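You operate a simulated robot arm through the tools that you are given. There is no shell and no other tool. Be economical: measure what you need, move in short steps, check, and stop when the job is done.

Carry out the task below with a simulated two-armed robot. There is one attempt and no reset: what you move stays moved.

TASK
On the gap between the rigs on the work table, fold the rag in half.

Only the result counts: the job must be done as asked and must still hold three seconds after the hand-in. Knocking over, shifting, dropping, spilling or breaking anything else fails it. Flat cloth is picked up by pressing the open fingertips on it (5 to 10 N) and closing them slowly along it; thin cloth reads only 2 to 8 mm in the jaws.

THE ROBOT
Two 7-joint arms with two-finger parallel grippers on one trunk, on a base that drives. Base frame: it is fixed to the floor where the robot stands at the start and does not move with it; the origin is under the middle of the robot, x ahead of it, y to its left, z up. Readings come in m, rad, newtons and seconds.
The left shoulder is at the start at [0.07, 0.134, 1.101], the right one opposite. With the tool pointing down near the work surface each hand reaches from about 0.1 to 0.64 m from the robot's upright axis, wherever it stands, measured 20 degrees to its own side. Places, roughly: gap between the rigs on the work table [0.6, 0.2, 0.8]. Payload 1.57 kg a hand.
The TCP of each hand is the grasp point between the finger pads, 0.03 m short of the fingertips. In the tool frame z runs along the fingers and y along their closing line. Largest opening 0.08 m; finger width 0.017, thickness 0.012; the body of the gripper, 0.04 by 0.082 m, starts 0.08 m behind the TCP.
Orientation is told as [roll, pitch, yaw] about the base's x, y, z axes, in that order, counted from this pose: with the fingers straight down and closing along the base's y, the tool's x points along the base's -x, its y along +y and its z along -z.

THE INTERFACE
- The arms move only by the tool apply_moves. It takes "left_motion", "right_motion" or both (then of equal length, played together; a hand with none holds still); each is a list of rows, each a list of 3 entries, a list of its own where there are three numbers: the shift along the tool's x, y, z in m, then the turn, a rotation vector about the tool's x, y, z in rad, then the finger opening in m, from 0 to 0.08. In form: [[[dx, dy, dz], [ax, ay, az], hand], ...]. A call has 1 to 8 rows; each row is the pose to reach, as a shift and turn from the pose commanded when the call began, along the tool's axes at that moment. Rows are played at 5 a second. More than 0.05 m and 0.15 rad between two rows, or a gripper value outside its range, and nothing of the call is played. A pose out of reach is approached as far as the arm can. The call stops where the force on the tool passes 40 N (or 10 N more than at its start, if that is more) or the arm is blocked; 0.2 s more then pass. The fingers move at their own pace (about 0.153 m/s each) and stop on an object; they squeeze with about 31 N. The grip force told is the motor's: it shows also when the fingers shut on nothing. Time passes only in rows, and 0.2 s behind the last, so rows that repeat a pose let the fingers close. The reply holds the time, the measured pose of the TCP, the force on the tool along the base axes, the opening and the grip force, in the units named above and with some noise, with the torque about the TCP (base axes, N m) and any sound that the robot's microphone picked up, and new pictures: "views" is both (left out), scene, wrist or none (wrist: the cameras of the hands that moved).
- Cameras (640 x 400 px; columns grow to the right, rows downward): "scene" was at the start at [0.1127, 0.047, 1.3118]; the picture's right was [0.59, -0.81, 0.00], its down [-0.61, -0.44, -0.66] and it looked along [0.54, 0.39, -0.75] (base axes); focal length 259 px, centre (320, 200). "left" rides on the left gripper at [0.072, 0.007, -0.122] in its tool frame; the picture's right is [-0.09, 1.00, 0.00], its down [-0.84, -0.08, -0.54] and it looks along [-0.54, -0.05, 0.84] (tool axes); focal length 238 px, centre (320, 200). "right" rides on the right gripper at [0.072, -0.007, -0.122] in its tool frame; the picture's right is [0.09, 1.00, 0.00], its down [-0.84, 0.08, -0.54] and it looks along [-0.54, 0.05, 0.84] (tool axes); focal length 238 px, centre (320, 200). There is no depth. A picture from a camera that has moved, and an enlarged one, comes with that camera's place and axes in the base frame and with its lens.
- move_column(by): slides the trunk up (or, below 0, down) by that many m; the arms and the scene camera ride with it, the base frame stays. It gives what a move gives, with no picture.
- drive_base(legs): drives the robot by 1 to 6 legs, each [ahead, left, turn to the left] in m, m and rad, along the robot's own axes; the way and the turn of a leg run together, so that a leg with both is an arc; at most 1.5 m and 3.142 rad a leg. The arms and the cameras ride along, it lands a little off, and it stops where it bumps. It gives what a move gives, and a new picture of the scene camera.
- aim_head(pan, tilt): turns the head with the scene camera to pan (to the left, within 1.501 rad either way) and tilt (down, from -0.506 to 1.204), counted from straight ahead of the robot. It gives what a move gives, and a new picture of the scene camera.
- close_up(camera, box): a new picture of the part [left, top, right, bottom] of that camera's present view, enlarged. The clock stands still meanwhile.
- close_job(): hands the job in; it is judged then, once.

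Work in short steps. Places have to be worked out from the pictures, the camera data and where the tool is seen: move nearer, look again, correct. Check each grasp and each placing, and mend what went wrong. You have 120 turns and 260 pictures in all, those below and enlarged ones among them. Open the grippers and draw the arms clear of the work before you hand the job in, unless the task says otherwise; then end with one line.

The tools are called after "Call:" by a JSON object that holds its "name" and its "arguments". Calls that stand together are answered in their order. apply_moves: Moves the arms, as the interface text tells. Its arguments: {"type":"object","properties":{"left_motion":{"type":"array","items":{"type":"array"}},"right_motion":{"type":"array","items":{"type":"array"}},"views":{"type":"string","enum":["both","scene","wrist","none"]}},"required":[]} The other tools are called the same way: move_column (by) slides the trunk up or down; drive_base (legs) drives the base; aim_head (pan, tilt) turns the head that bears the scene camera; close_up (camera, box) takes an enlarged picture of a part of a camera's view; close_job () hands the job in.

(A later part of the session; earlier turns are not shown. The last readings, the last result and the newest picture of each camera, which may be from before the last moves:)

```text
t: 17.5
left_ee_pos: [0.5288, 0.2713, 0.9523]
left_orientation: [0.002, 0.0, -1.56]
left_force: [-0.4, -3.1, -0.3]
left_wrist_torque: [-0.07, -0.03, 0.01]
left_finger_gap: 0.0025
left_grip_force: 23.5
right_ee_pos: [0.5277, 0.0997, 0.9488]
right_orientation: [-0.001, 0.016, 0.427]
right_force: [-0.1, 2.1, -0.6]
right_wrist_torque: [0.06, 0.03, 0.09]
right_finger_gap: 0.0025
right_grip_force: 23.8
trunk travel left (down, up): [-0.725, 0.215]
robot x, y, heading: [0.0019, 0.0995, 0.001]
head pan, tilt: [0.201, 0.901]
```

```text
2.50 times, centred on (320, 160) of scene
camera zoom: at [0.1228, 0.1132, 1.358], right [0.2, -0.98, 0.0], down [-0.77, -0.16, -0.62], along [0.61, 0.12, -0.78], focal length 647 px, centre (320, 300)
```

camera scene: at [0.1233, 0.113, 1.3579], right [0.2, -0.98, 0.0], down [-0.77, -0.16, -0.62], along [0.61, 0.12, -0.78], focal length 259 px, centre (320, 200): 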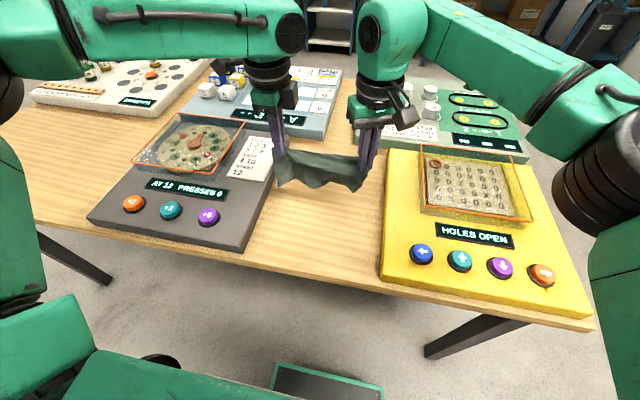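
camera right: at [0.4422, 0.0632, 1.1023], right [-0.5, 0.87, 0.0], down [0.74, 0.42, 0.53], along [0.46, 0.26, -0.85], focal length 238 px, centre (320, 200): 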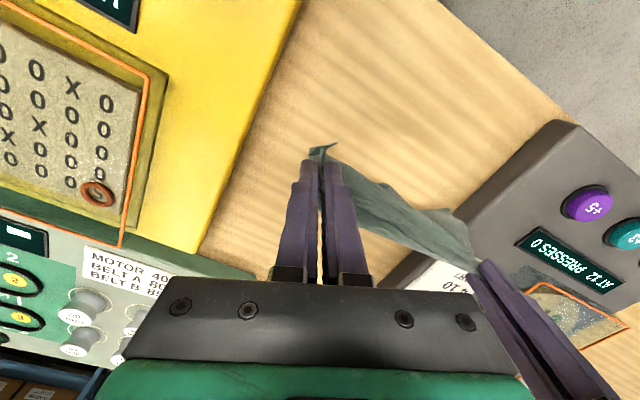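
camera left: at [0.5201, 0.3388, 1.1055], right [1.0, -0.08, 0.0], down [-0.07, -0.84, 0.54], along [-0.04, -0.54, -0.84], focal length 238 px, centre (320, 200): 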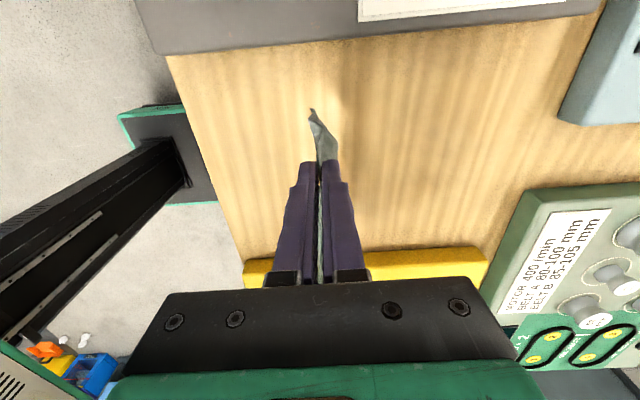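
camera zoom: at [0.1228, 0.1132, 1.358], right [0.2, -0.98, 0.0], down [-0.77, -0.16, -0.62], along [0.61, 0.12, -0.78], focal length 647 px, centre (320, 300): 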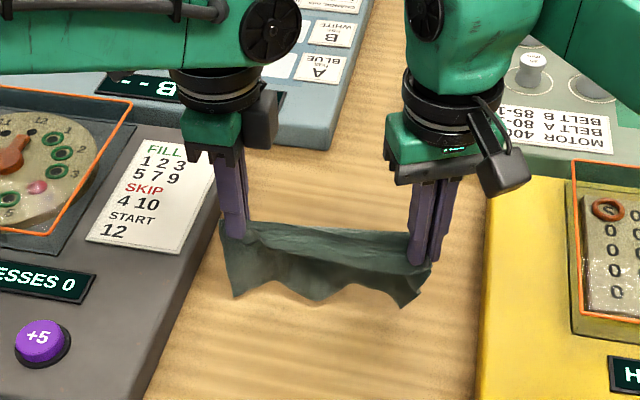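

The bottom edge is at about z≈0.81, practically touching. Now I lay the lower half down by lowering while moving back toward the robot.

Call:
{"name": "apply_moves", "arguments": {"left_motion": [[[0, 0, 0.015], [0, 0, 0], 0.0], [[0, -0.006, 0.022], [0, 0, 0], 0.0], [[0, -0.013, 0.03], [0, 0, 0], 0.0], [[0, -0.028, 0.043], [0, 0, 0], 0.0], [[0, -0.048, 0.058], [0, 0, 0], 0.0], [[0, -0.065, 0.073], [0, 0, 0], 0.0], [[0, -0.065, 0.073], [0, 0, 0], 0.0]], "right_motion": [[[0, 0, 0.015], [0, 0, 0], 0.0], [[0.0055, 0.0025, 0.022], [0, 0, 0], 0.0], [[0.0118, 0.0054, 0.03], [0, 0, 0], 0.0], [[0.0255, 0.0116, 0.043], [0, 0, 0], 0.0], [[0.0437, 0.0199, 0.058], [0, 0, 0], 0.0], [[0.0592, 0.0269, 0.073], [0, 0, 0], 0.0], [[0.0592, 0.0269, 0.073], [0, 0, 0], 0.0]], "views": "wrist"}}

Call:
{"name": "close_up", "arguments": {"camera": "scene", "box": [220, 80, 420, 240]}}

```text
t: 19.1
left_ee_pos: [0.4631, 0.272, 0.8764]
left_orientation: [0.002, -0.001, -1.561]
left_force: [-0.1, -1.1, -0.7]
left_wrist_torque: [-0.05, -0.01, 0.03]
left_finger_gap: 0.0026
left_grip_force: 23.6
right_ee_pos: [0.4623, 0.0987, 0.8761]
right_orientation: [-0.002, 0.015, 0.429]
right_force: [-0.6, 2.8, 1.0]
right_wrist_torque: [0.09, 0.01, 0.06]
right_finger_gap: 0.0027
right_grip_force: 23.9
trunk travel left (down, up): [-0.725, 0.215]
robot x, y, heading: [0.0005, 0.0999, -0.001]
head pan, tilt: [0.201, 0.901]
camera right: at [0.402, 0.0633, 0.9976], right [-0.5, 0.87, 0.0], down [0.74, 0.42, 0.53], along [0.46, 0.26, -0.85], focal length 238 px, centre (320, 200)
camera left: at [0.4702, 0.3427, 0.9972], right [1.0, -0.08, 0.0], down [-0.07, -0.84, 0.54], along [-0.04, -0.54, -0.84], focal length 238 px, centre (320, 200)
```

right: 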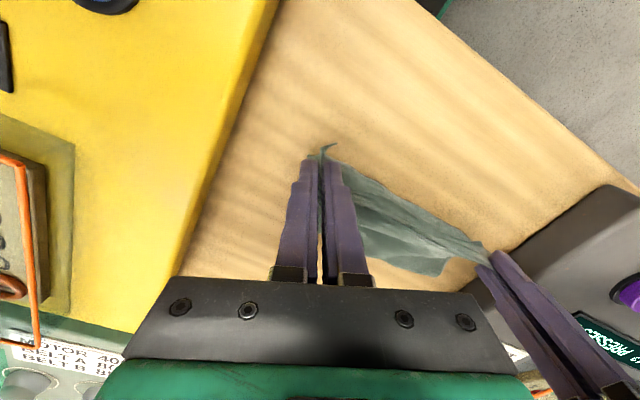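
left: 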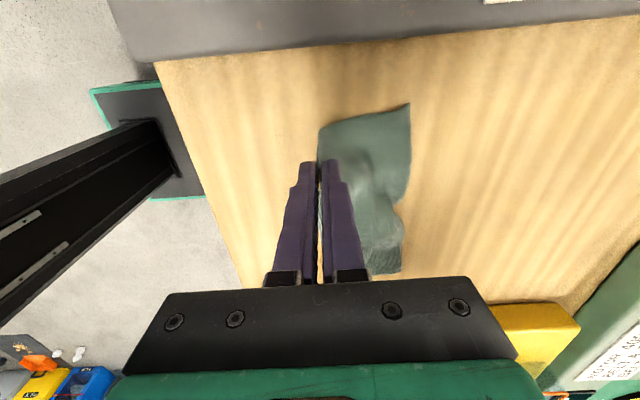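

```text
2.50 times, centred on (320, 160) of scene
camera zoom: at [0.1237, 0.1133, 1.3579], right [0.2, -0.98, 0.0], down [-0.77, -0.16, -0.62], along [0.61, 0.12, -0.78], focal length 647 px, centre (320, 300)
```

zoom: 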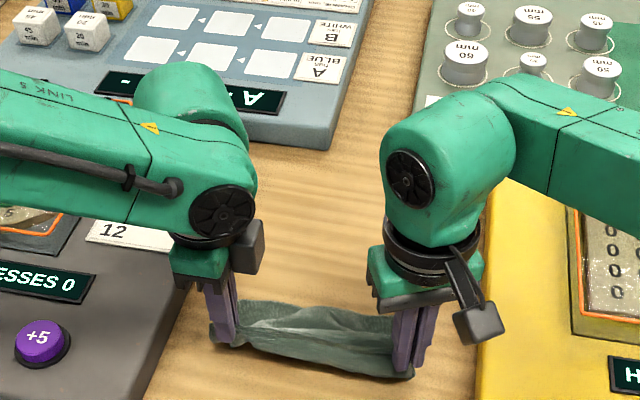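

The lower half now lies flat with its far edge at x≈0.54, and the hands hold the near edge 4–5 cm up at x≈0.463. Now I fold it over: forward to x≈0.52 and down.

Call:
{"name": "apply_moves", "arguments": {"left_motion": [[[0, 0.015, 0.002], [0, 0, 0], 0.0], [[0, 0.03, 0.008], [0, 0, 0], 0.0], [[0, 0.045, 0.018], [0, 0, 0], 0.0], [[0, 0.055, 0.03], [0, 0, 0], 0.0], [[0, 0.058, 0.037], [0, 0, 0], 0.0], [[0, 0.058, 0.037], [0, 0, 0], 0.0]], "right_motion": [[[-0.0137, -0.0062, 0.002], [0, 0, 0], 0.0], [[-0.0273, -0.0124, 0.008], [0, 0, 0], 0.0], [[-0.041, -0.0186, 0.018], [0, 0, 0], 0.0], [[-0.05, -0.0228, 0.03], [0, 0, 0], 0.0], [[-0.0528, -0.024, 0.037], [0, 0, 0], 0.0], [[-0.0528, -0.024, 0.037], [0, 0, 0], 0.0]], "views": "wrist"}}

Call:
{"name": "close_up", "arguments": {"camera": "scene", "box": [220, 80, 420, 240]}}

```text
t: 20.5
left_ee_pos: [0.4963, 0.2851, 0.856]
left_orientation: [0.004, -0.001, -1.562]
left_force: [4.4, -22.6, -3.2]
left_wrist_torque: [-0.44, -0.09, 0.09]
left_finger_gap: 0.0026
left_grip_force: 23.9
left hand out of reach, approached as far as the arm can: row 3, 4, 5, 6
right_ee_pos: [0.5192, 0.0999, 0.8379]
right_orientation: [0.002, 0.014, 0.429]
right_force: [-4.6, 21.8, 3.3]
right_wrist_torque: [0.7, 0.07, 0.26]
right_finger_gap: 0.0035
right_grip_force: 24.1
trunk travel left (down, up): [-0.725, 0.215]
robot x, y, heading: [0.0019, 0.0974, 0.001]
head pan, tilt: [0.201, 0.901]
camera right: at [0.4593, 0.0641, 0.9613], right [-0.5, 0.87, 0.0], down [0.74, 0.42, 0.53], along [0.46, 0.27, -0.85], focal length 238 px, centre (320, 200)
camera left: at [0.5048, 0.3563, 0.9773], right [1.0, -0.08, 0.0], down [-0.07, -0.84, 0.54], along [-0.04, -0.54, -0.84], focal length 238 px, centre (320, 200)
```

right: 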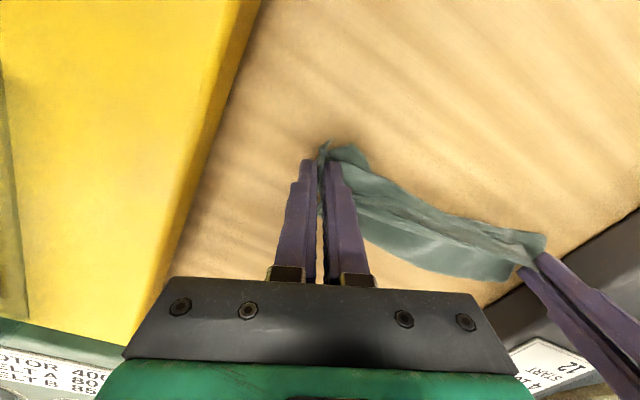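
left: 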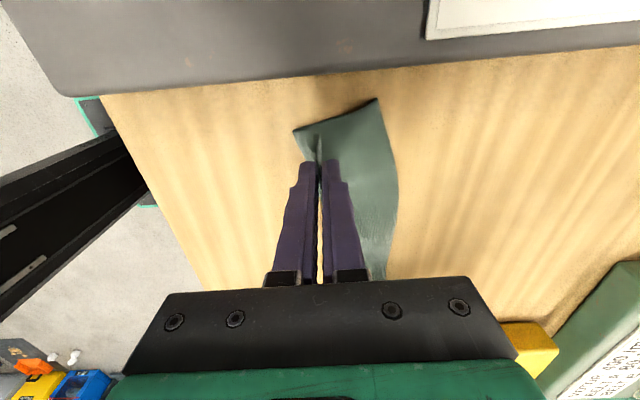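

```text
2.50 times, centred on (320, 160) of scene
camera zoom: at [0.1231, 0.1132, 1.3579], right [0.2, -0.98, 0.0], down [-0.77, -0.16, -0.62], along [0.61, 0.12, -0.78], focal length 647 px, centre (320, 300)
```

zoom: 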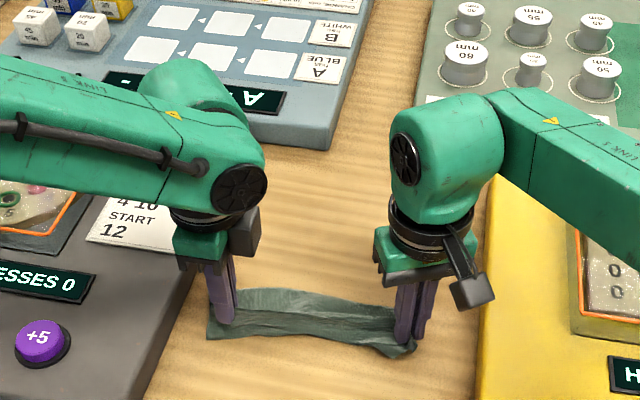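

The left wrist hit its limit this time and strained the cloth, but the lower half seems in place. I'll relax the left yaw and bring it to match the right.

Call:
{"name": "apply_moves", "arguments": {"left_motion": [[[-0.008, 0.0, 0.0], [0, 0, -0.12], 0.0], [[-0.013, 0.008, 0.002], [0, 0, -0.24], 0.0], [[-0.013, 0.016, 0.009], [0, 0, -0.36], 0.0], [[-0.013, 0.023, 0.016], [0, 0, -0.44], 0.0], [[-0.013, 0.023, 0.016], [0, 0, -0.44], 0.0]], "views": "wrist"}}

Call:
{"name": "close_up", "arguments": {"camera": "scene", "box": [250, 130, 400, 250]}}

```text
t: 21.7
left_ee_pos: [0.4988, 0.2869, 0.8556]
left_orientation: [0.001, -0.003, -1.119]
left_force: [3.2, -24.5, -3.8]
left_wrist_torque: [-0.49, -0.08, -0.14]
left_finger_gap: 0.0027
left_grip_force: 23.9
left hand out of reach, approached as far as the arm can: row 1, 2, 3, 4, 5
right_ee_pos: [0.5196, 0.1, 0.8391]
right_orientation: [0.004, 0.015, 0.43]
right_force: [-3.9, 25.8, 3.1]
right_wrist_torque: [0.78, 0.06, 0.31]
right_finger_gap: 0.0043
right_grip_force: 24.5
trunk travel left (down, up): [-0.725, 0.215]
robot x, y, heading: [-0.0004, 0.0977, -0.002]
head pan, tilt: [0.201, 0.901]
camera left: at [0.4746, 0.3539, 0.9767], right [0.94, 0.35, 0.0], down [0.29, -0.79, 0.55], along [0.19, -0.51, -0.84], focal length 238 px, centre (320, 200)
```

left: 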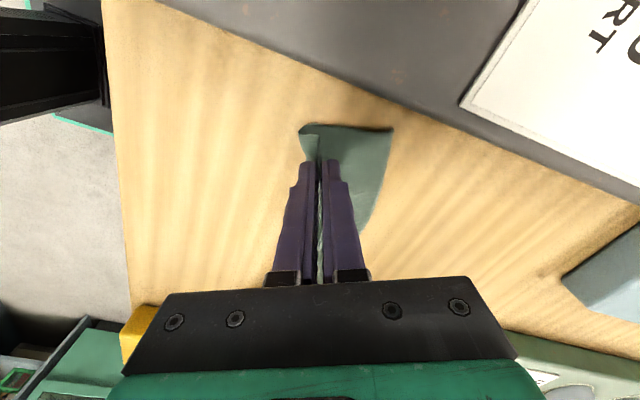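

```text
3.33 times, centred on (325, 190) of scene
camera zoom: at [0.1233, 0.1132, 1.3579], right [0.2, -0.98, 0.0], down [-0.77, -0.16, -0.62], along [0.61, 0.12, -0.78], focal length 862 px, centre (303, 233)
```

zoom: 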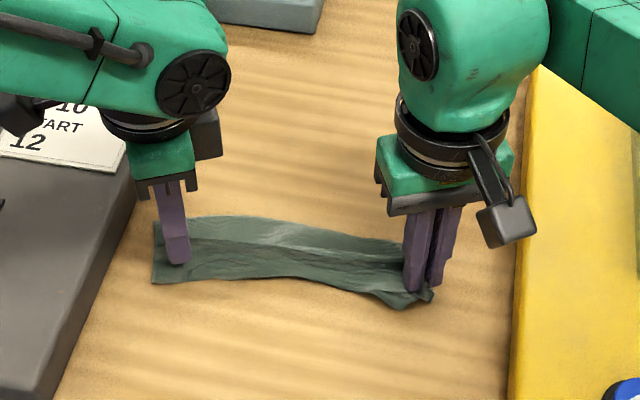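

The left hand still can't get there; with the trunk raised, low and far points are limited. I'll relax the tension, raise both hands 5 cm (the cloth is slack enough), then lower the trunk back by 5 cm.

Call:
{"name": "apply_moves", "arguments": {"left_motion": [[[0, 0, -0.015], [0, 0, 0], 0.0], [[0, 0, -0.03], [0, 0, 0], 0.0], [[0, 0, -0.05], [0, 0, 0], 0.0], [[0, 0, -0.05], [0, 0, 0], 0.0]], "right_motion": [[[0.0068, 0.0141, -0.005], [0, 0, 0], 0.0], [[0.0068, 0.0141, -0.025], [0, 0, 0], 0.0], [[0.0068, 0.0141, -0.05], [0, 0, 0], 0.0], [[0.0068, 0.0141, -0.05], [0, 0, 0], 0.0]], "views": "none"}}

Call:
{"name": "close_up", "arguments": {"camera": "scene", "box": [250, 130, 400, 250]}}

```text
t: 22.7
left_ee_pos: [0.4983, 0.2898, 0.9078]
left_orientation: [0.001, 0.001, -1.119]
left_force: [1.0, -11.8, -2.0]
left_wrist_torque: [-0.21, -0.02, -0.07]
left_finger_gap: 0.0025
left_grip_force: 24.1
right_ee_pos: [0.507, 0.1083, 0.8887]
right_orientation: [-0.003, 0.015, 0.426]
right_force: [-1.3, 12.2, 2.2]
right_wrist_torque: [0.39, 0.0, 0.15]
right_finger_gap: 0.0028
right_grip_force: 24.1
trunk travel left (down, up): [-0.725, 0.215]
robot x, y, heading: [-0.0022, 0.0967, 0.002]
head pan, tilt: [0.201, 0.901]
```

```text
3.33 times, centred on (325, 190) of scene
camera zoom: at [0.1237, 0.1134, 1.3579], right [0.2, -0.98, 0.0], down [-0.77, -0.16, -0.62], along [0.61, 0.12, -0.78], focal length 862 px, centre (303, 233)
```

zoom: 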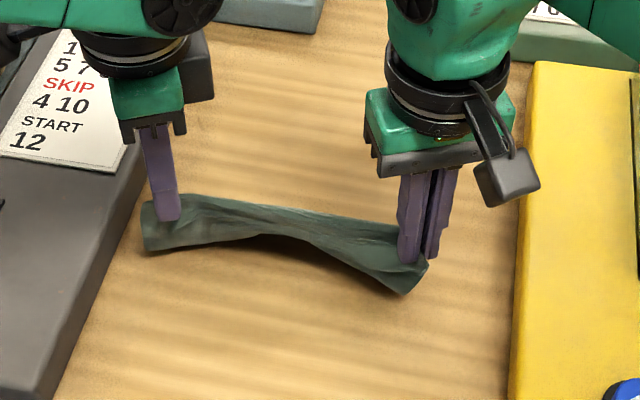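

The taut cloth lifted as a whole, so I'll redo the lay-down with better arm reach. I raise the hands to hang it again, ease the spacing, and return the trunk to its starting height.

Call:
{"name": "apply_moves", "arguments": {"left_motion": [[[-0.006, 0.0, -0.03], [0, 0, 0], 0.0], [[-0.012, 0.006, -0.06], [0, 0, 0], 0.0], [[-0.012, 0.006, -0.1], [0, 0, 0], 0.0], [[-0.012, 0.006, -0.13], [0, 0, 0], 0.0], [[-0.012, 0.006, -0.13], [0, 0, 0], 0.0]], "right_motion": [[[0, 0, -0.03], [0, 0, 0], 0.0], [[0, 0, -0.06], [0, 0, 0], 0.0], [[0, 0, -0.1], [0, 0, 0], 0.0], [[0, 0, -0.145], [0, 0, 0], 0.0], [[0, 0, -0.145], [0, 0, 0], 0.0]], "views": "none"}}

Call:
{"name": "move_column", "arguments": {"by": -0.05}}

Call:
{"name": "close_up", "arguments": {"camera": "scene", "box": [220, 80, 420, 240]}}

```text
t: 23.9
left_ee_pos: [0.5097, 0.2774, 1.0377]
left_orientation: [0.0, 0.001, -1.12]
left_force: [0.8, -1.0, 1.1]
left_wrist_torque: [-0.02, 0.02, -0.02]
left_finger_gap: 0.0025
left_grip_force: 23.8
right_ee_pos: [0.5125, 0.108, 1.0325]
right_orientation: [-0.001, 0.016, 0.428]
right_force: [0.3, 1.3, 0.3]
right_wrist_torque: [0.04, 0.01, -0.01]
right_finger_gap: 0.0025
right_grip_force: 24.2
trunk travel left (down, up): [-0.725, 0.215]
robot x, y, heading: [-0.0032, 0.099, -0.001]
head pan, tilt: [0.201, 0.901]
```

```text
t: 24.9
left_ee_pos: [0.5076, 0.2784, 0.9864]
left_orientation: [0.001, 0.0, -1.119]
left_force: [0.8, -1.3, 0.5]
left_wrist_torque: [-0.02, -0.01, -0.04]
left_finger_gap: 0.0027
left_grip_force: 24.5
right_ee_pos: [0.5102, 0.1093, 0.9829]
right_orientation: [-0.003, 0.016, 0.428]
right_force: [0.5, 1.3, 0.3]
right_wrist_torque: [0.0, 0.0, 0.0]
right_finger_gap: 0.0025
right_grip_force: 24.2
trunk travel left (down, up): [-0.675, 0.265]
robot x, y, heading: [0.0012, 0.0967, -0.002]
head pan, tilt: [0.201, 0.901]
```

```text
2.50 times, centred on (320, 160) of scene
camera zoom: at [0.1228, 0.1132, 1.3079], right [0.2, -0.98, 0.0], down [-0.77, -0.16, -0.62], along [0.61, 0.12, -0.78], focal length 647 px, centre (320, 300)
```

zoom: 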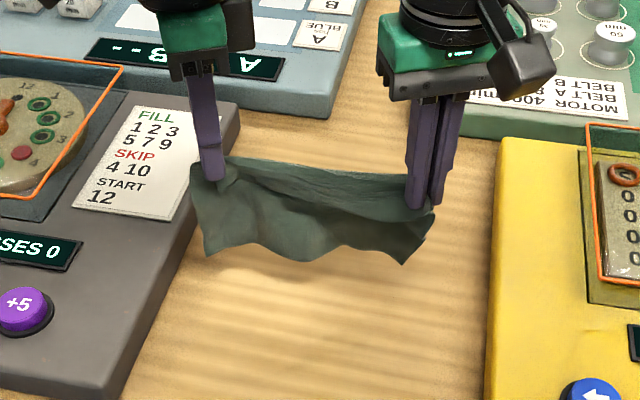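

Good, it hangs freely again. This time I'll fold toward the robot, which keeps the low poses within easy reach: bottom edge down at x≈0.445 first.

Call:
{"name": "apply_moves", "arguments": {"left_motion": [[[0.009, -0.0189, 0.0], [0, 0, 0], 0.0], [[0.0183, -0.0377, 0.0], [0, 0, 0], 0.0], [[0.0275, -0.0566, 0.01], [0, 0, 0], 0.0], [[0.0275, -0.0566, 0.034], [0, 0, 0], 0.0], [[0.0275, -0.0566, 0.034], [0, 0, 0], 0.0]], "right_motion": [[[0.0197, 0.009, 0.0], [0, 0, 0], 0.0], [[0.0395, 0.018, 0.0], [0, 0, 0], 0.0], [[0.0592, 0.027, 0.01], [0, 0, 0], 0.0], [[0.0592, 0.027, 0.031], [0, 0, 0], 0.0], [[0.0592, 0.027, 0.031], [0, 0, 0], 0.0]], "views": "none"}}

Call:
{"name": "close_up", "arguments": {"camera": "scene", "box": [220, 100, 420, 260]}}

```text
t: 26.1
left_ee_pos: [0.445, 0.2787, 0.9527]
left_orientation: [0.001, 0.0, -1.121]
left_force: [0.0, -1.6, 0.8]
left_wrist_torque: [-0.05, -0.04, -0.02]
left_finger_gap: 0.0025
left_grip_force: 23.7
right_ee_pos: [0.4429, 0.1061, 0.9526]
right_orientation: [-0.001, 0.014, 0.427]
right_force: [0.6, 0.7, -0.3]
right_wrist_torque: [0.01, 0.0, 0.03]
right_finger_gap: 0.0026
right_grip_force: 23.9
trunk travel left (down, up): [-0.675, 0.265]
robot x, y, heading: [-0.0007, 0.0967, -0.0]
head pan, tilt: [0.201, 0.901]
```

```text
2.50 times, centred on (320, 180) of scene
camera zoom: at [0.1228, 0.1133, 1.308], right [0.2, -0.98, 0.0], down [-0.77, -0.16, -0.62], along [0.61, 0.12, -0.78], focal length 647 px, centre (320, 250)
```

zoom: 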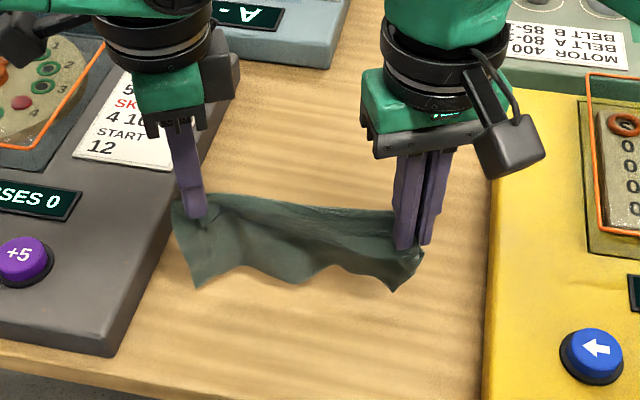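

The bottom edge is at about table level at x≈0.44. Now I lay the lower half by lowering while moving away from the robot.

Call:
{"name": "apply_moves", "arguments": {"left_motion": [[[0, 0, 0.015], [0, 0, 0], 0.0], [[-0.0044, 0.009, 0.027], [0, 0, 0], 0.0], [[-0.0109, 0.0225, 0.042], [0, 0, 0], 0.0], [[-0.0197, 0.0405, 0.058], [0, 0, 0], 0.0], [[-0.0293, 0.0602, 0.075], [0, 0, 0], 0.0], [[-0.0293, 0.0602, 0.075], [0, 0, 0], 0.0]], "right_motion": [[[0, 0, 0.015], [0, 0, 0], 0.0], [[-0.0091, -0.0042, 0.027], [0, 0, 0], 0.0], [[-0.0228, -0.0104, 0.042], [0, 0, 0], 0.0], [[-0.041, -0.0187, 0.058], [0, 0, 0], 0.0], [[-0.061, -0.0278, 0.075], [0, 0, 0], 0.0], [[-0.061, -0.0278, 0.075], [0, 0, 0], 0.0]], "views": "none"}}

Call:
{"name": "close_up", "arguments": {"camera": "scene", "box": [220, 100, 420, 260]}}

```text
t: 27.5
left_ee_pos: [0.5118, 0.2794, 0.8795]
left_orientation: [0.002, 0.0, -1.12]
left_force: [0.4, -2.6, 0.3]
left_wrist_torque: [-0.06, -0.04, -0.02]
left_finger_gap: 0.0025
left_grip_force: 24.1
right_ee_pos: [0.5105, 0.1078, 0.8757]
right_orientation: [-0.001, 0.015, 0.43]
right_force: [-0.5, 1.3, -0.1]
right_wrist_torque: [0.05, 0.01, 0.03]
right_finger_gap: 0.0027
right_grip_force: 23.9
trunk travel left (down, up): [-0.675, 0.265]
robot x, y, heading: [0.0007, 0.099, 0.004]
head pan, tilt: [0.201, 0.901]
```

```text
2.50 times, centred on (320, 180) of scene
camera zoom: at [0.1222, 0.1131, 1.308], right [0.2, -0.98, 0.0], down [-0.77, -0.16, -0.62], along [0.61, 0.12, -0.78], focal length 647 px, centre (320, 250)
```

zoom: 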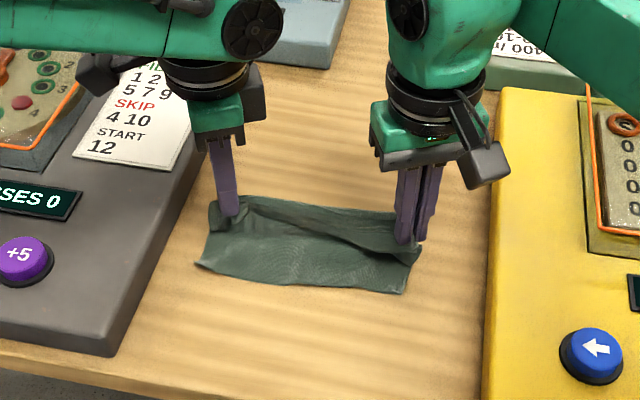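

The lower half is laid nicely with its near edge at x≈0.475–0.485 and the hands above. Now I lower the held edge back toward the robot onto it.

Call:
{"name": "apply_moves", "arguments": {"left_motion": [[[0.0044, -0.009, 0.009], [0, 0, 0], 0.0], [[0.0079, -0.0162, 0.02], [0, 0, 0], 0.0], [[0.0079, -0.0162, 0.031], [0, 0, 0], 0.0], [[0.0079, -0.0162, 0.038], [0, 0, 0], 0.0], [[0.0079, -0.0162, 0.038], [0, 0, 0], 0.0]], "right_motion": [[[0.0091, 0.0042, 0.009], [0, 0, 0], 0.0], [[0.0164, 0.0075, 0.02], [0, 0, 0], 0.0], [[0.0164, 0.0075, 0.03], [0, 0, 0], 0.0], [[0.0164, 0.0075, 0.036], [0, 0, 0], 0.0], [[0.0164, 0.0075, 0.036], [0, 0, 0], 0.0]], "views": "wrist"}}

Call:
{"name": "close_up", "arguments": {"camera": "scene", "box": [240, 120, 390, 240]}}

```text
t: 28.7
left_ee_pos: [0.4943, 0.279, 0.8408]
left_orientation: [0.003, 0.0, -1.119]
left_force: [0.4, -1.5, 2.9]
left_wrist_torque: [-0.02, -0.02, -0.04]
left_finger_gap: 0.0028
left_grip_force: 24.0
right_ee_pos: [0.4919, 0.1082, 0.841]
right_orientation: [-0.002, 0.015, 0.428]
right_force: [0.5, 1.3, 0.0]
right_wrist_torque: [0.04, 0.0, 0.02]
right_finger_gap: 0.0027
right_grip_force: 23.6
trunk travel left (down, up): [-0.675, 0.265]
robot x, y, heading: [-0.0001, 0.0927, -0.002]
head pan, tilt: [0.201, 0.901]
camera right: at [0.4321, 0.0725, 0.9628], right [-0.5, 0.87, 0.0], down [0.74, 0.42, 0.53], along [0.46, 0.26, -0.85], focal length 238 px, centre (320, 200)
camera left: at [0.4706, 0.3456, 0.9616], right [0.94, 0.35, 0.0], down [0.29, -0.79, 0.54], along [0.19, -0.51, -0.84], focal length 238 px, centre (320, 200)
```

right: 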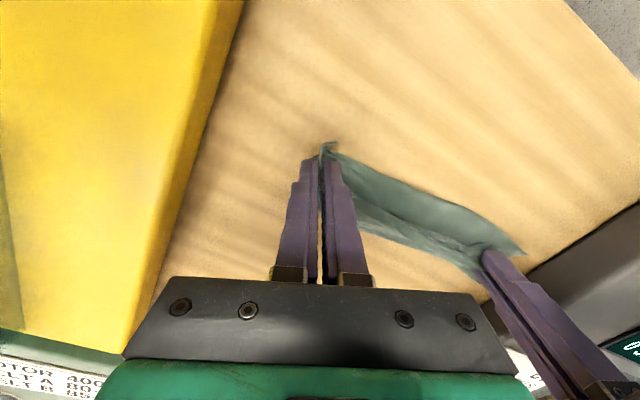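
left: 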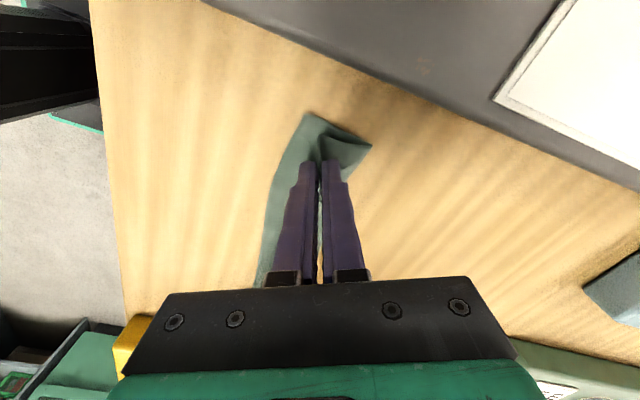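

```text
3.33 times, centred on (315, 180) of scene
camera zoom: at [0.1229, 0.113, 1.308], right [0.2, -0.98, 0.0], down [-0.77, -0.16, -0.62], along [0.61, 0.12, -0.78], focal length 862 px, centre (337, 267)
```

zoom: 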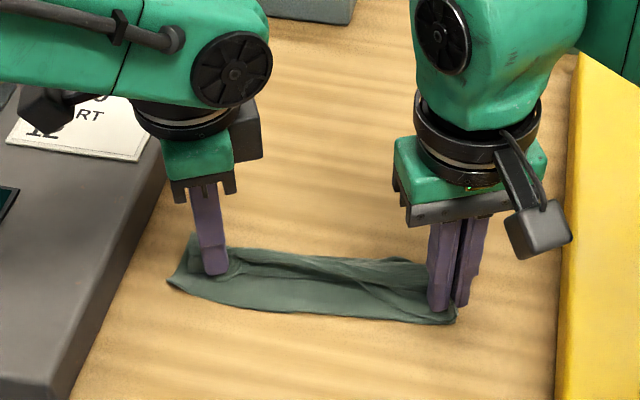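

The held edge is down on the lower layer. I'll release gently, lift away, and look.

Call:
{"name": "apply_moves", "arguments": {"left_motion": [[[0, 0, 0], [0, 0, 0], 0.008], [[0, 0, 0], [0, 0, 0], 0.014], [[0, 0, 0], [0, 0, 0], 0.018], [[0, 0, -0.03], [0, 0, 0], 0.018], [[0, 0, -0.07], [0, 0, 0], 0.018], [[0.04, 0, -0.1], [0, 0, 0], 0.018]], "right_motion": [[[0, 0, 0], [0, 0, 0], 0.008], [[0, 0, 0], [0, 0, 0], 0.014], [[0, 0, 0], [0, 0, 0], 0.018], [[0, 0, -0.03], [0, 0, 0], 0.018], [[0, 0, -0.07], [0, 0, 0], 0.018], [[0.04, 0, -0.1], [0, 0, 0], 0.018]], "views": "wrist"}}

Call:
{"name": "close_up", "arguments": {"camera": "scene", "box": [240, 120, 390, 240]}}

```text
t: 30.1
left_ee_pos: [0.4733, 0.316, 0.9441]
left_orientation: [0.003, 0.0, -1.122]
left_force: [-0.5, 0.4, 0.9]
left_wrist_torque: [-0.02, -0.03, -0.03]
left_finger_gap: 0.018
left_grip_force: 0.2
right_ee_pos: [0.454, 0.0906, 0.944]
right_orientation: [-0.004, 0.013, 0.427]
right_force: [-0.2, 0.6, 0.4]
right_wrist_torque: [-0.01, -0.06, 0.01]
right_finger_gap: 0.0178
right_grip_force: 0.0
trunk travel left (down, up): [-0.675, 0.265]
robot x, y, heading: [-0.001, 0.0997, 0.0]
head pan, tilt: [0.201, 0.901]
camera right: at [0.3936, 0.0554, 1.0667], right [-0.5, 0.87, 0.0], down [0.73, 0.42, 0.53], along [0.46, 0.26, -0.85], focal length 238 px, centre (320, 200)
camera left: at [0.4493, 0.3821, 1.0633], right [0.94, 0.35, 0.0], down [0.29, -0.79, 0.54], along [0.19, -0.51, -0.84], focal length 238 px, centre (320, 200)
```

right: 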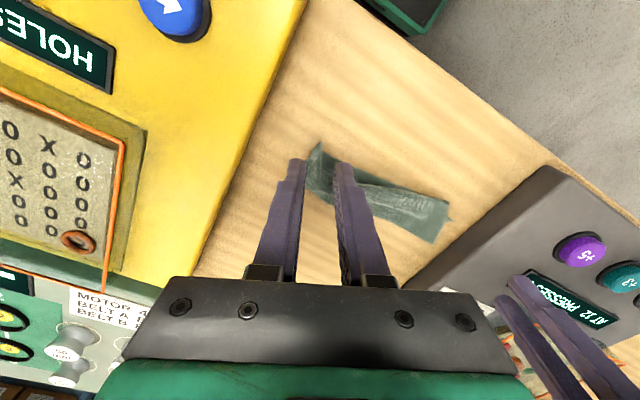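
left: 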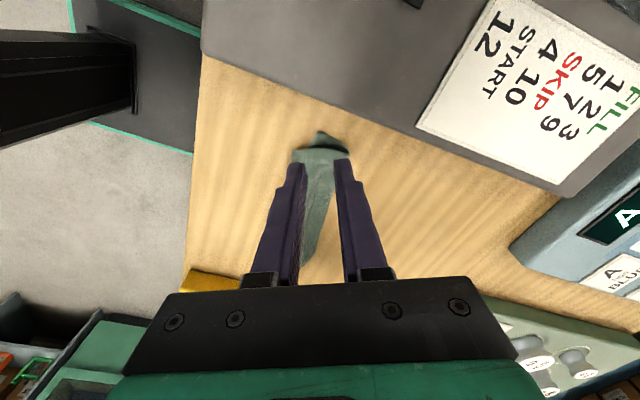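

```text
3.33 times, centred on (315, 180) of scene
camera zoom: at [0.1193, 0.1139, 1.3083], right [0.2, -0.98, 0.0], down [-0.77, -0.16, -0.62], along [0.61, 0.12, -0.78], focal length 862 px, centre (337, 267)
```

zoom: 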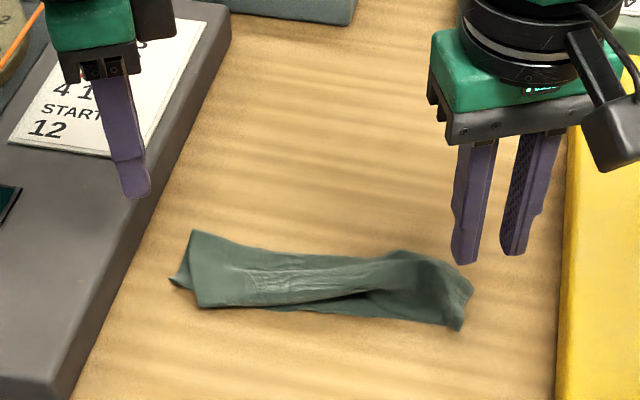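

Released: the footprint is now roughly 0.07 × 0.2 m, about half. I'll draw the arms back out of the view to inspect it closely.

Call:
{"name": "apply_moves", "arguments": {"left_motion": [[[0.03, 0, -0.03], [0, 0, 0], 0.018], [[0.06, -0.02, -0.06], [0, 0, 0], 0.018], [[0.09, -0.04, -0.08], [0, 0, 0], 0.018]], "right_motion": [[[0, -0.03, -0.03], [0, 0, 0], 0.018], [[0, -0.07, -0.05], [0, 0, 0], 0.018], [[0, -0.11, -0.07], [0, 0, 0], 0.018]], "views": "wrist"}}

Call:
{"name": "close_up", "arguments": {"camera": "scene", "box": [260, 130, 385, 230]}}

Call:
{"name": "close_up", "arguments": {"camera": "right", "box": [330, 110, 530, 270]}}

```text
t: 30.9
left_ee_pos: [0.3971, 0.3778, 1.0202]
left_orientation: [0.002, -0.002, -1.121]
left_force: [-1.0, -0.4, 0.7]
left_wrist_torque: [0.0, -0.01, -0.01]
left_finger_gap: 0.018
left_grip_force: 0.1
right_ee_pos: [0.5008, -0.0074, 1.0123]
right_orientation: [-0.003, 0.014, 0.428]
right_force: [-0.3, 0.0, 0.0]
right_wrist_torque: [0.02, -0.02, 0.0]
right_finger_gap: 0.0177
right_grip_force: 0.1
trunk travel left (down, up): [-0.675, 0.265]
robot x, y, heading: [0.0013, 0.0948, -0.004]
head pan, tilt: [0.201, 0.901]
camera right: at [0.4394, -0.043, 1.1358], right [-0.5, 0.87, 0.0], down [0.74, 0.42, 0.53], along [0.46, 0.26, -0.85], focal length 238 px, centre (320, 200)
camera left: at [0.3738, 0.446, 1.1409], right [0.94, 0.35, 0.0], down [0.29, -0.79, 0.54], along [0.19, -0.51, -0.84], focal length 238 px, centre (320, 200)
```

right: 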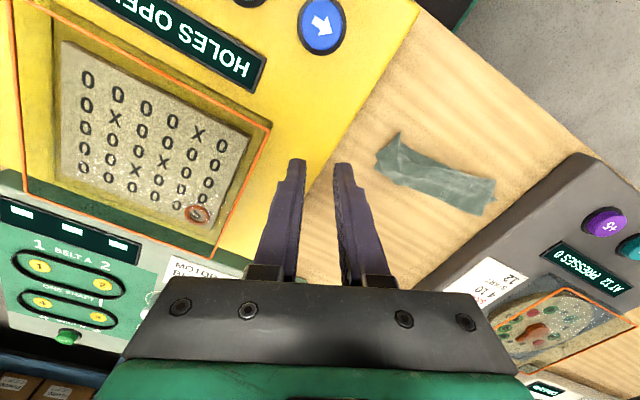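
left: 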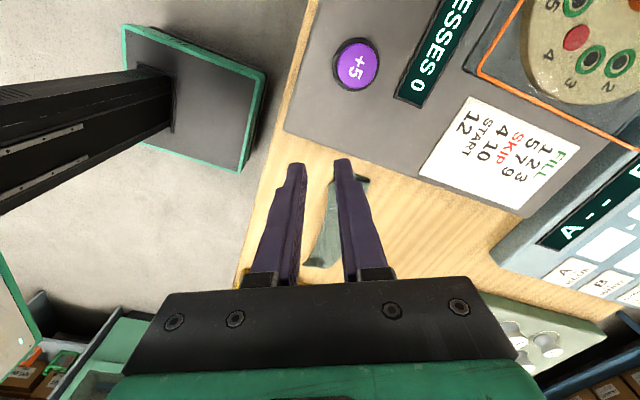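

```text
4.00 times, centred on (322, 180) of scene
camera zoom: at [0.1224, 0.113, 1.308], right [0.2, -0.98, 0.0], down [-0.77, -0.16, -0.62], along [0.61, 0.12, -0.78], focal length 1035 px, centre (310, 280)
```

zoom: 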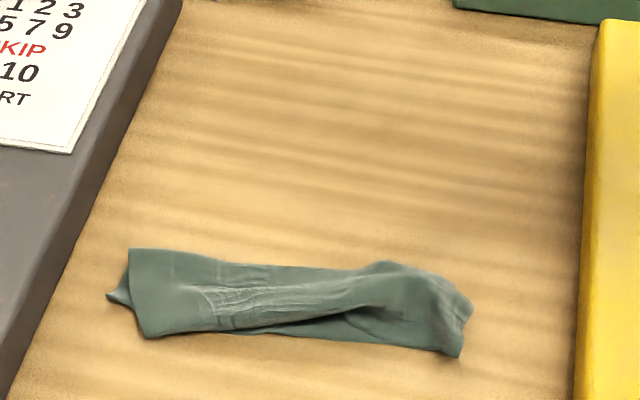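

```text
2.50 times, centred on (430, 190) of right
camera zoom: at [0.4394, -0.043, 1.1358], right [-0.5, 0.87, 0.0], down [0.74, 0.42, 0.53], along [0.46, 0.26, -0.85], focal length 596 px, centre (45, 225)
```

zoom: 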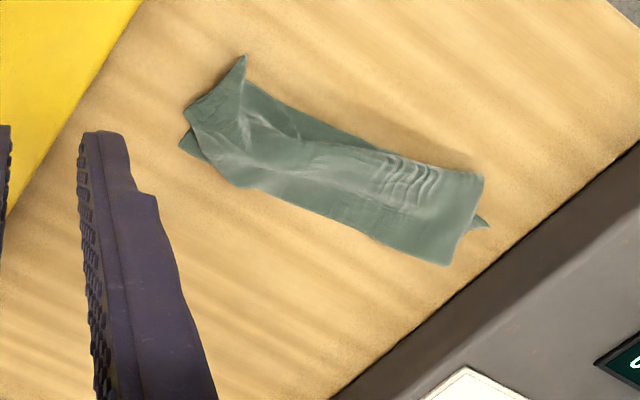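

It looks like a genuine half fold, with the right end a bit billowed. I'll zoom in on that end from both cameras to decide on tidying.

Call:
{"name": "close_up", "arguments": {"camera": "right", "box": [365, 120, 445, 190]}}

Call:
{"name": "close_up", "arguments": {"camera": "scene", "box": [315, 180, 385, 230]}}

```text
5.71 times, centred on (405, 155) of right
camera zoom: at [0.4394, -0.043, 1.1358], right [-0.5, 0.87, 0.0], down [0.74, 0.42, 0.53], along [0.46, 0.26, -0.85], focal length 1362 px, centre (-166, 457)
```

zoom: 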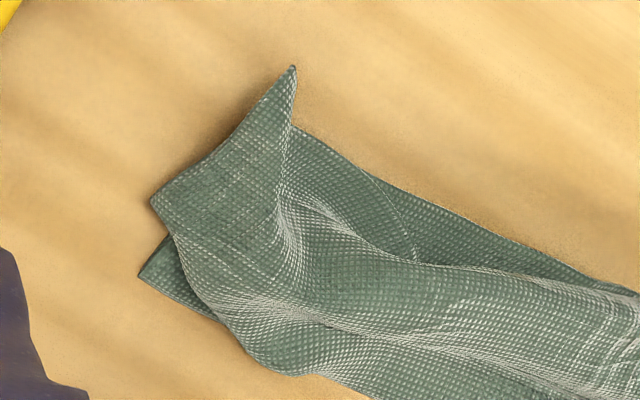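

```text
8.00 times, centred on (350, 205) of scene
camera zoom: at [0.1224, 0.113, 1.308], right [0.2, -0.98, 0.0], down [-0.77, -0.16, -0.62], along [0.61, 0.12, -0.78], focal length 2070 px, centre (80, 160)
```

zoom: 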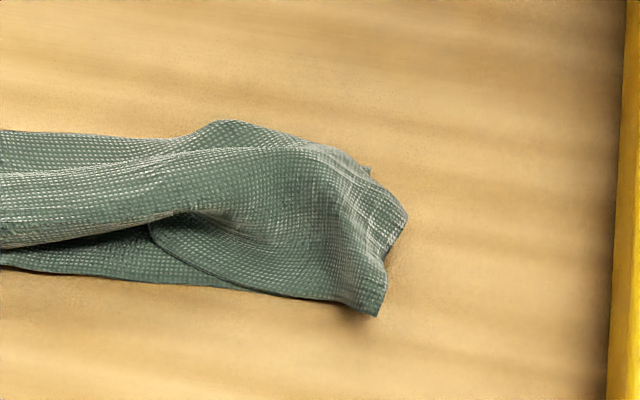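

The upper corners do land on the lower edge; only a soft ridge remains. I'll pat it down gently with the right fingertips, moving straight down without dragging.

Call:
{"name": "apply_moves", "arguments": {"right_motion": [[[-0.0172, 0.0353, 0.0], [0, 0, 0], 0.04], [[-0.0344, 0.0706, 0.02], [0, 0, 0], 0.04], [[-0.0516, 0.1059, 0.05], [0, 0, 0], 0.04], [[-0.0688, 0.1412, 0.08], [0, 0, 0], 0.04], [[-0.0688, 0.1412, 0.12], [0, 0, 0], 0.04], [[-0.0688, 0.1412, 0.15], [0, 0, 0], 0.04], [[-0.0688, 0.1412, 0.172], [0, 0, 0], 0.04], [[-0.0688, 0.1412, 0.177], [0, 0, 0], 0.04]], "views": "none"}}

```text
t: 32.7
left_ee_pos: [0.3985, 0.3787, 1.0195]
left_orientation: [0.002, 0.001, -1.12]
left_force: [0.2, -1.2, 0.0]
left_wrist_torque: [0.01, 0.03, 0.0]
left_finger_gap: 0.0179
left_grip_force: 0.1
right_ee_pos: [0.5049, 0.1487, 0.835]
right_orientation: [-0.001, 0.014, 0.426]
right_force: [-0.2, 0.3, 3.4]
right_wrist_torque: [0.07, 0.01, 0.01]
right_finger_gap: 0.0401
right_grip_force: 0.1
trunk travel left (down, up): [-0.675, 0.265]
robot x, y, heading: [0.0012, 0.0977, 0.004]
head pan, tilt: [0.201, 0.901]
```

Light contact at 3.4 N. I'll lift straight up and back off to look.

Call:
{"name": "apply_moves", "arguments": {"right_motion": [[[0, 0, -0.01], [0, 0, 0], 0.04], [[0, 0, -0.04], [0, 0, 0], 0.04], [[0, 0, -0.08], [0, 0, 0], 0.04], [[0.0172, -0.0353, -0.12], [0, 0, 0], 0.04], [[0.0344, -0.0706, -0.15], [0, 0, 0], 0.04], [[0.0516, -0.1059, -0.17], [0, 0, 0], 0.04], [[0.0688, -0.1412, -0.177], [0, 0, 0], 0.04]], "views": "none"}}

Call:
{"name": "close_up", "arguments": {"camera": "scene", "box": [260, 130, 385, 230]}}

Call:
{"name": "close_up", "arguments": {"camera": "right", "box": [330, 110, 530, 270]}}

```text
refused: row 4 steps farther than a row can; nothing moved
```

```text
4.00 times, centred on (322, 180) of scene
camera zoom: at [0.1226, 0.1128, 1.3081], right [0.2, -0.98, 0.0], down [-0.77, -0.16, -0.62], along [0.61, 0.12, -0.78], focal length 1035 px, centre (310, 280)
```

zoom: 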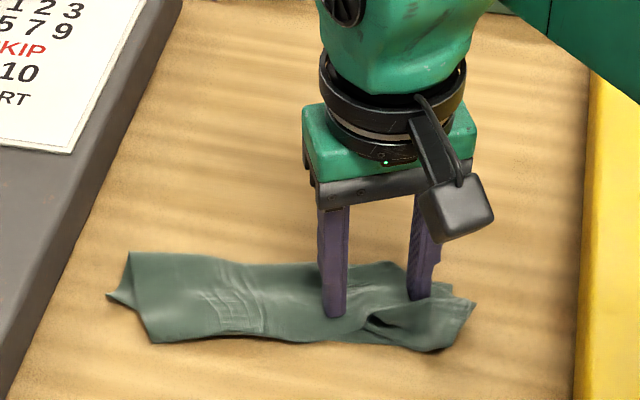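

```text
2.50 times, centred on (430, 190) of right
camera zoom: at [0.4447, 0.1137, 0.9569], right [-0.5, 0.87, 0.0], down [0.74, 0.42, 0.53], along [0.46, 0.26, -0.85], focal length 596 px, centre (45, 225)
```

zoom: 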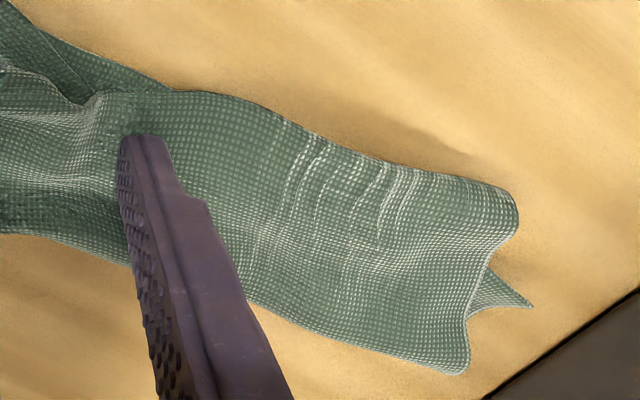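

Patting flattened the middle well. Lifting straight up and away with smaller steps this time.

Call:
{"name": "apply_moves", "arguments": {"right_motion": [[[0, 0, -0.01], [0, 0, 0], 0.04], [[0, 0, -0.045], [0, 0, 0], 0.04], [[0, 0, -0.09], [0, 0, 0], 0.04], [[0.0142, -0.0283, -0.12], [0, 0, 0], 0.04], [[0.0314, -0.0636, -0.145], [0, 0, 0], 0.04], [[0.0486, -0.0989, -0.165], [0, 0, 0], 0.04], [[0.0658, -0.1342, -0.177], [0, 0, 0], 0.04]], "views": "none"}}

Call:
{"name": "close_up", "arguments": {"camera": "scene", "box": [260, 130, 385, 230]}}

Call:
{"name": "close_up", "arguments": {"camera": "right", "box": [330, 110, 530, 270]}}

```text
t: 34.3
left_ee_pos: [0.3989, 0.3774, 1.0192]
left_orientation: [0.001, 0.003, -1.121]
left_force: [-0.5, -0.5, 0.7]
left_wrist_torque: [-0.01, 0.01, -0.01]
left_finger_gap: 0.0182
left_grip_force: 0.1
right_ee_pos: [0.5033, -0.002, 1.0112]
right_orientation: [0.0, 0.014, 0.429]
right_force: [-0.3, -0.5, -0.6]
right_wrist_torque: [0.01, 0.01, 0.05]
right_finger_gap: 0.0402
right_grip_force: 0.0
trunk travel left (down, up): [-0.675, 0.265]
robot x, y, heading: [0.0003, 0.0966, 0.001]
head pan, tilt: [0.201, 0.901]
```

```text
4.00 times, centred on (322, 180) of scene
camera zoom: at [0.123, 0.1111, 1.308], right [0.2, -0.98, 0.0], down [-0.77, -0.16, -0.62], along [0.61, 0.13, -0.78], focal length 1035 px, centre (310, 280)
```

zoom: 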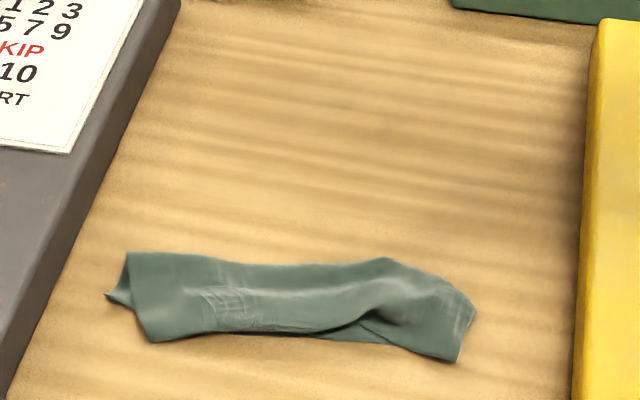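

```text
2.50 times, centred on (430, 190) of right
camera zoom: at [0.4436, -0.0378, 1.1333], right [-0.5, 0.87, 0.0], down [0.74, 0.42, 0.53], along [0.46, 0.26, -0.85], focal length 596 px, centre (45, 225)
```

zoom: 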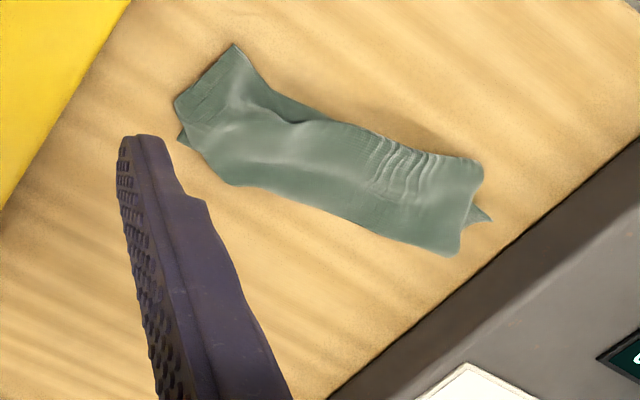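

The fold holds. The upper-left corner sits about 3–4 cm inside the lower one and overhangs onto bare table at the near side. I'll use closed left fingertips on that overhang to slide it outward; first I move above it.

Call:
{"name": "apply_moves", "arguments": {"left_motion": [[[-0.041, 0.003, 0], [0, 0, 0], 0.0], [[-0.082, 0.006, 0], [0, 0, 0], 0.0], [[-0.1229, 0.0082, 0.01], [0, 0, 0], 0.0], [[-0.1229, 0.0082, 0.055], [0, 0, 0], 0.0], [[-0.1229, 0.0082, 0.1], [0, 0, 0], 0.0], [[-0.1229, 0.0082, 0.14], [0, 0, 0], 0.0], [[-0.1229, 0.0082, 0.168], [0, 0, 0], 0.0]], "views": "wrist"}}

Call:
{"name": "close_up", "arguments": {"camera": "scene", "box": [260, 130, 385, 230]}}

Call:
{"name": "close_up", "arguments": {"camera": "right", "box": [420, 120, 540, 220]}}

```text
t: 35.9
left_ee_pos: [0.4624, 0.2723, 0.8512]
left_orientation: [0.003, 0.001, -1.123]
left_force: [0.3, -0.1, -0.1]
left_wrist_torque: [-0.03, 0.0, 0.03]
left_finger_gap: 0.0
left_grip_force: 21.3
right_ee_pos: [0.5053, 0.0, 1.0096]
right_orientation: [-0.001, 0.015, 0.427]
right_force: [0.2, 0.3, 0.1]
right_wrist_torque: [-0.03, -0.01, -0.01]
right_finger_gap: 0.0399
right_grip_force: 0.1
trunk travel left (down, up): [-0.675, 0.265]
robot x, y, heading: [0.0006, 0.1009, -0.001]
head pan, tilt: [0.201, 0.901]
camera left: at [0.4387, 0.3394, 0.9713], right [0.94, 0.35, 0.0], down [0.29, -0.79, 0.54], along [0.19, -0.51, -0.84], focal length 238 px, centre (320, 200)
```

left: 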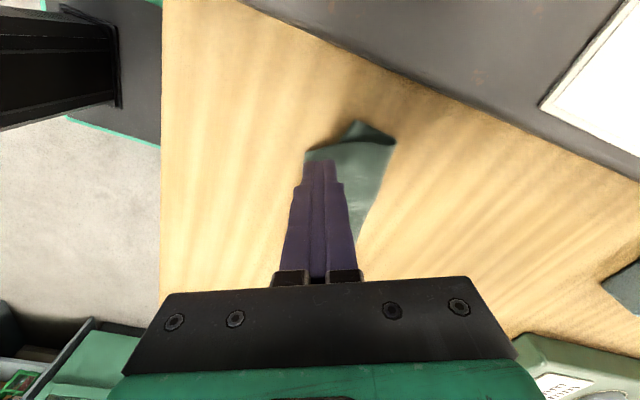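

```text
4.00 times, centred on (322, 180) of scene
camera zoom: at [0.1238, 0.1135, 1.3079], right [0.2, -0.98, 0.0], down [-0.77, -0.16, -0.62], along [0.61, 0.12, -0.78], focal length 1035 px, centre (310, 280)
```

zoom: 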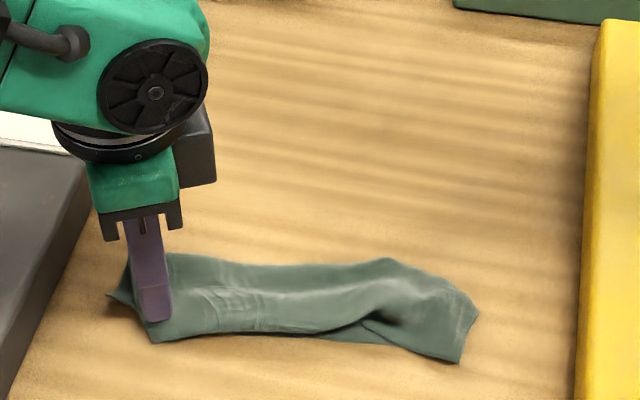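

```text
4.00 times, centred on (480, 170) of right
camera zoom: at [0.4443, -0.0354, 1.1332], right [-0.5, 0.87, 0.0], down [0.74, 0.42, 0.53], along [0.46, 0.26, -0.85], focal length 953 px, centre (-320, 320)
```

zoom: 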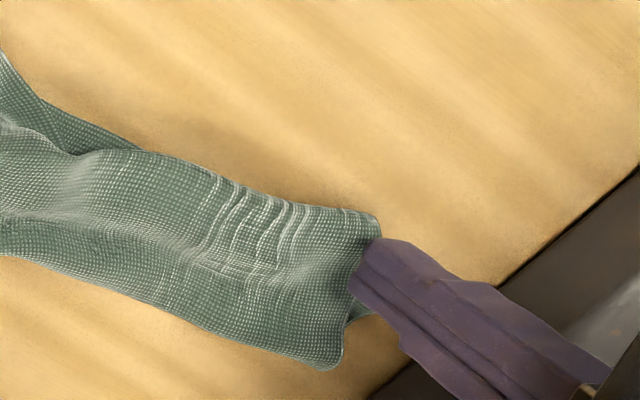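

The fingertips are over the upper corner. I'll shift slightly inward and lower until light contact.

Call:
{"name": "apply_moves", "arguments": {"left_motion": [[[-0.0037, -0.0062, 0.006], [0, 0, 0], 0.0], [[-0.0037, -0.0062, 0.013], [0, 0, 0], 0.0], [[-0.0037, -0.0062, 0.017], [0, 0, 0], 0.0], [[-0.0037, -0.0062, 0.0185], [0, 0, 0], 0.0]], "views": "none"}}

```text
t: 36.9
left_ee_pos: [0.4584, 0.265, 0.8328]
left_orientation: [0.001, 0.0, -1.118]
left_force: [0.1, -0.3, 1.4]
left_wrist_torque: [0.0, -0.01, 0.02]
left_finger_gap: 0.0
left_grip_force: 21.1
right_ee_pos: [0.5046, -0.0013, 1.0104]
right_orientation: [-0.002, 0.017, 0.427]
right_force: [-0.2, 0.7, 0.7]
right_wrist_torque: [-0.04, -0.02, 0.02]
right_finger_gap: 0.0403
right_grip_force: 0.0
trunk travel left (down, up): [-0.675, 0.265]
robot x, y, heading: [-0.0001, 0.0975, 0.003]
head pan, tilt: [0.201, 0.901]
```

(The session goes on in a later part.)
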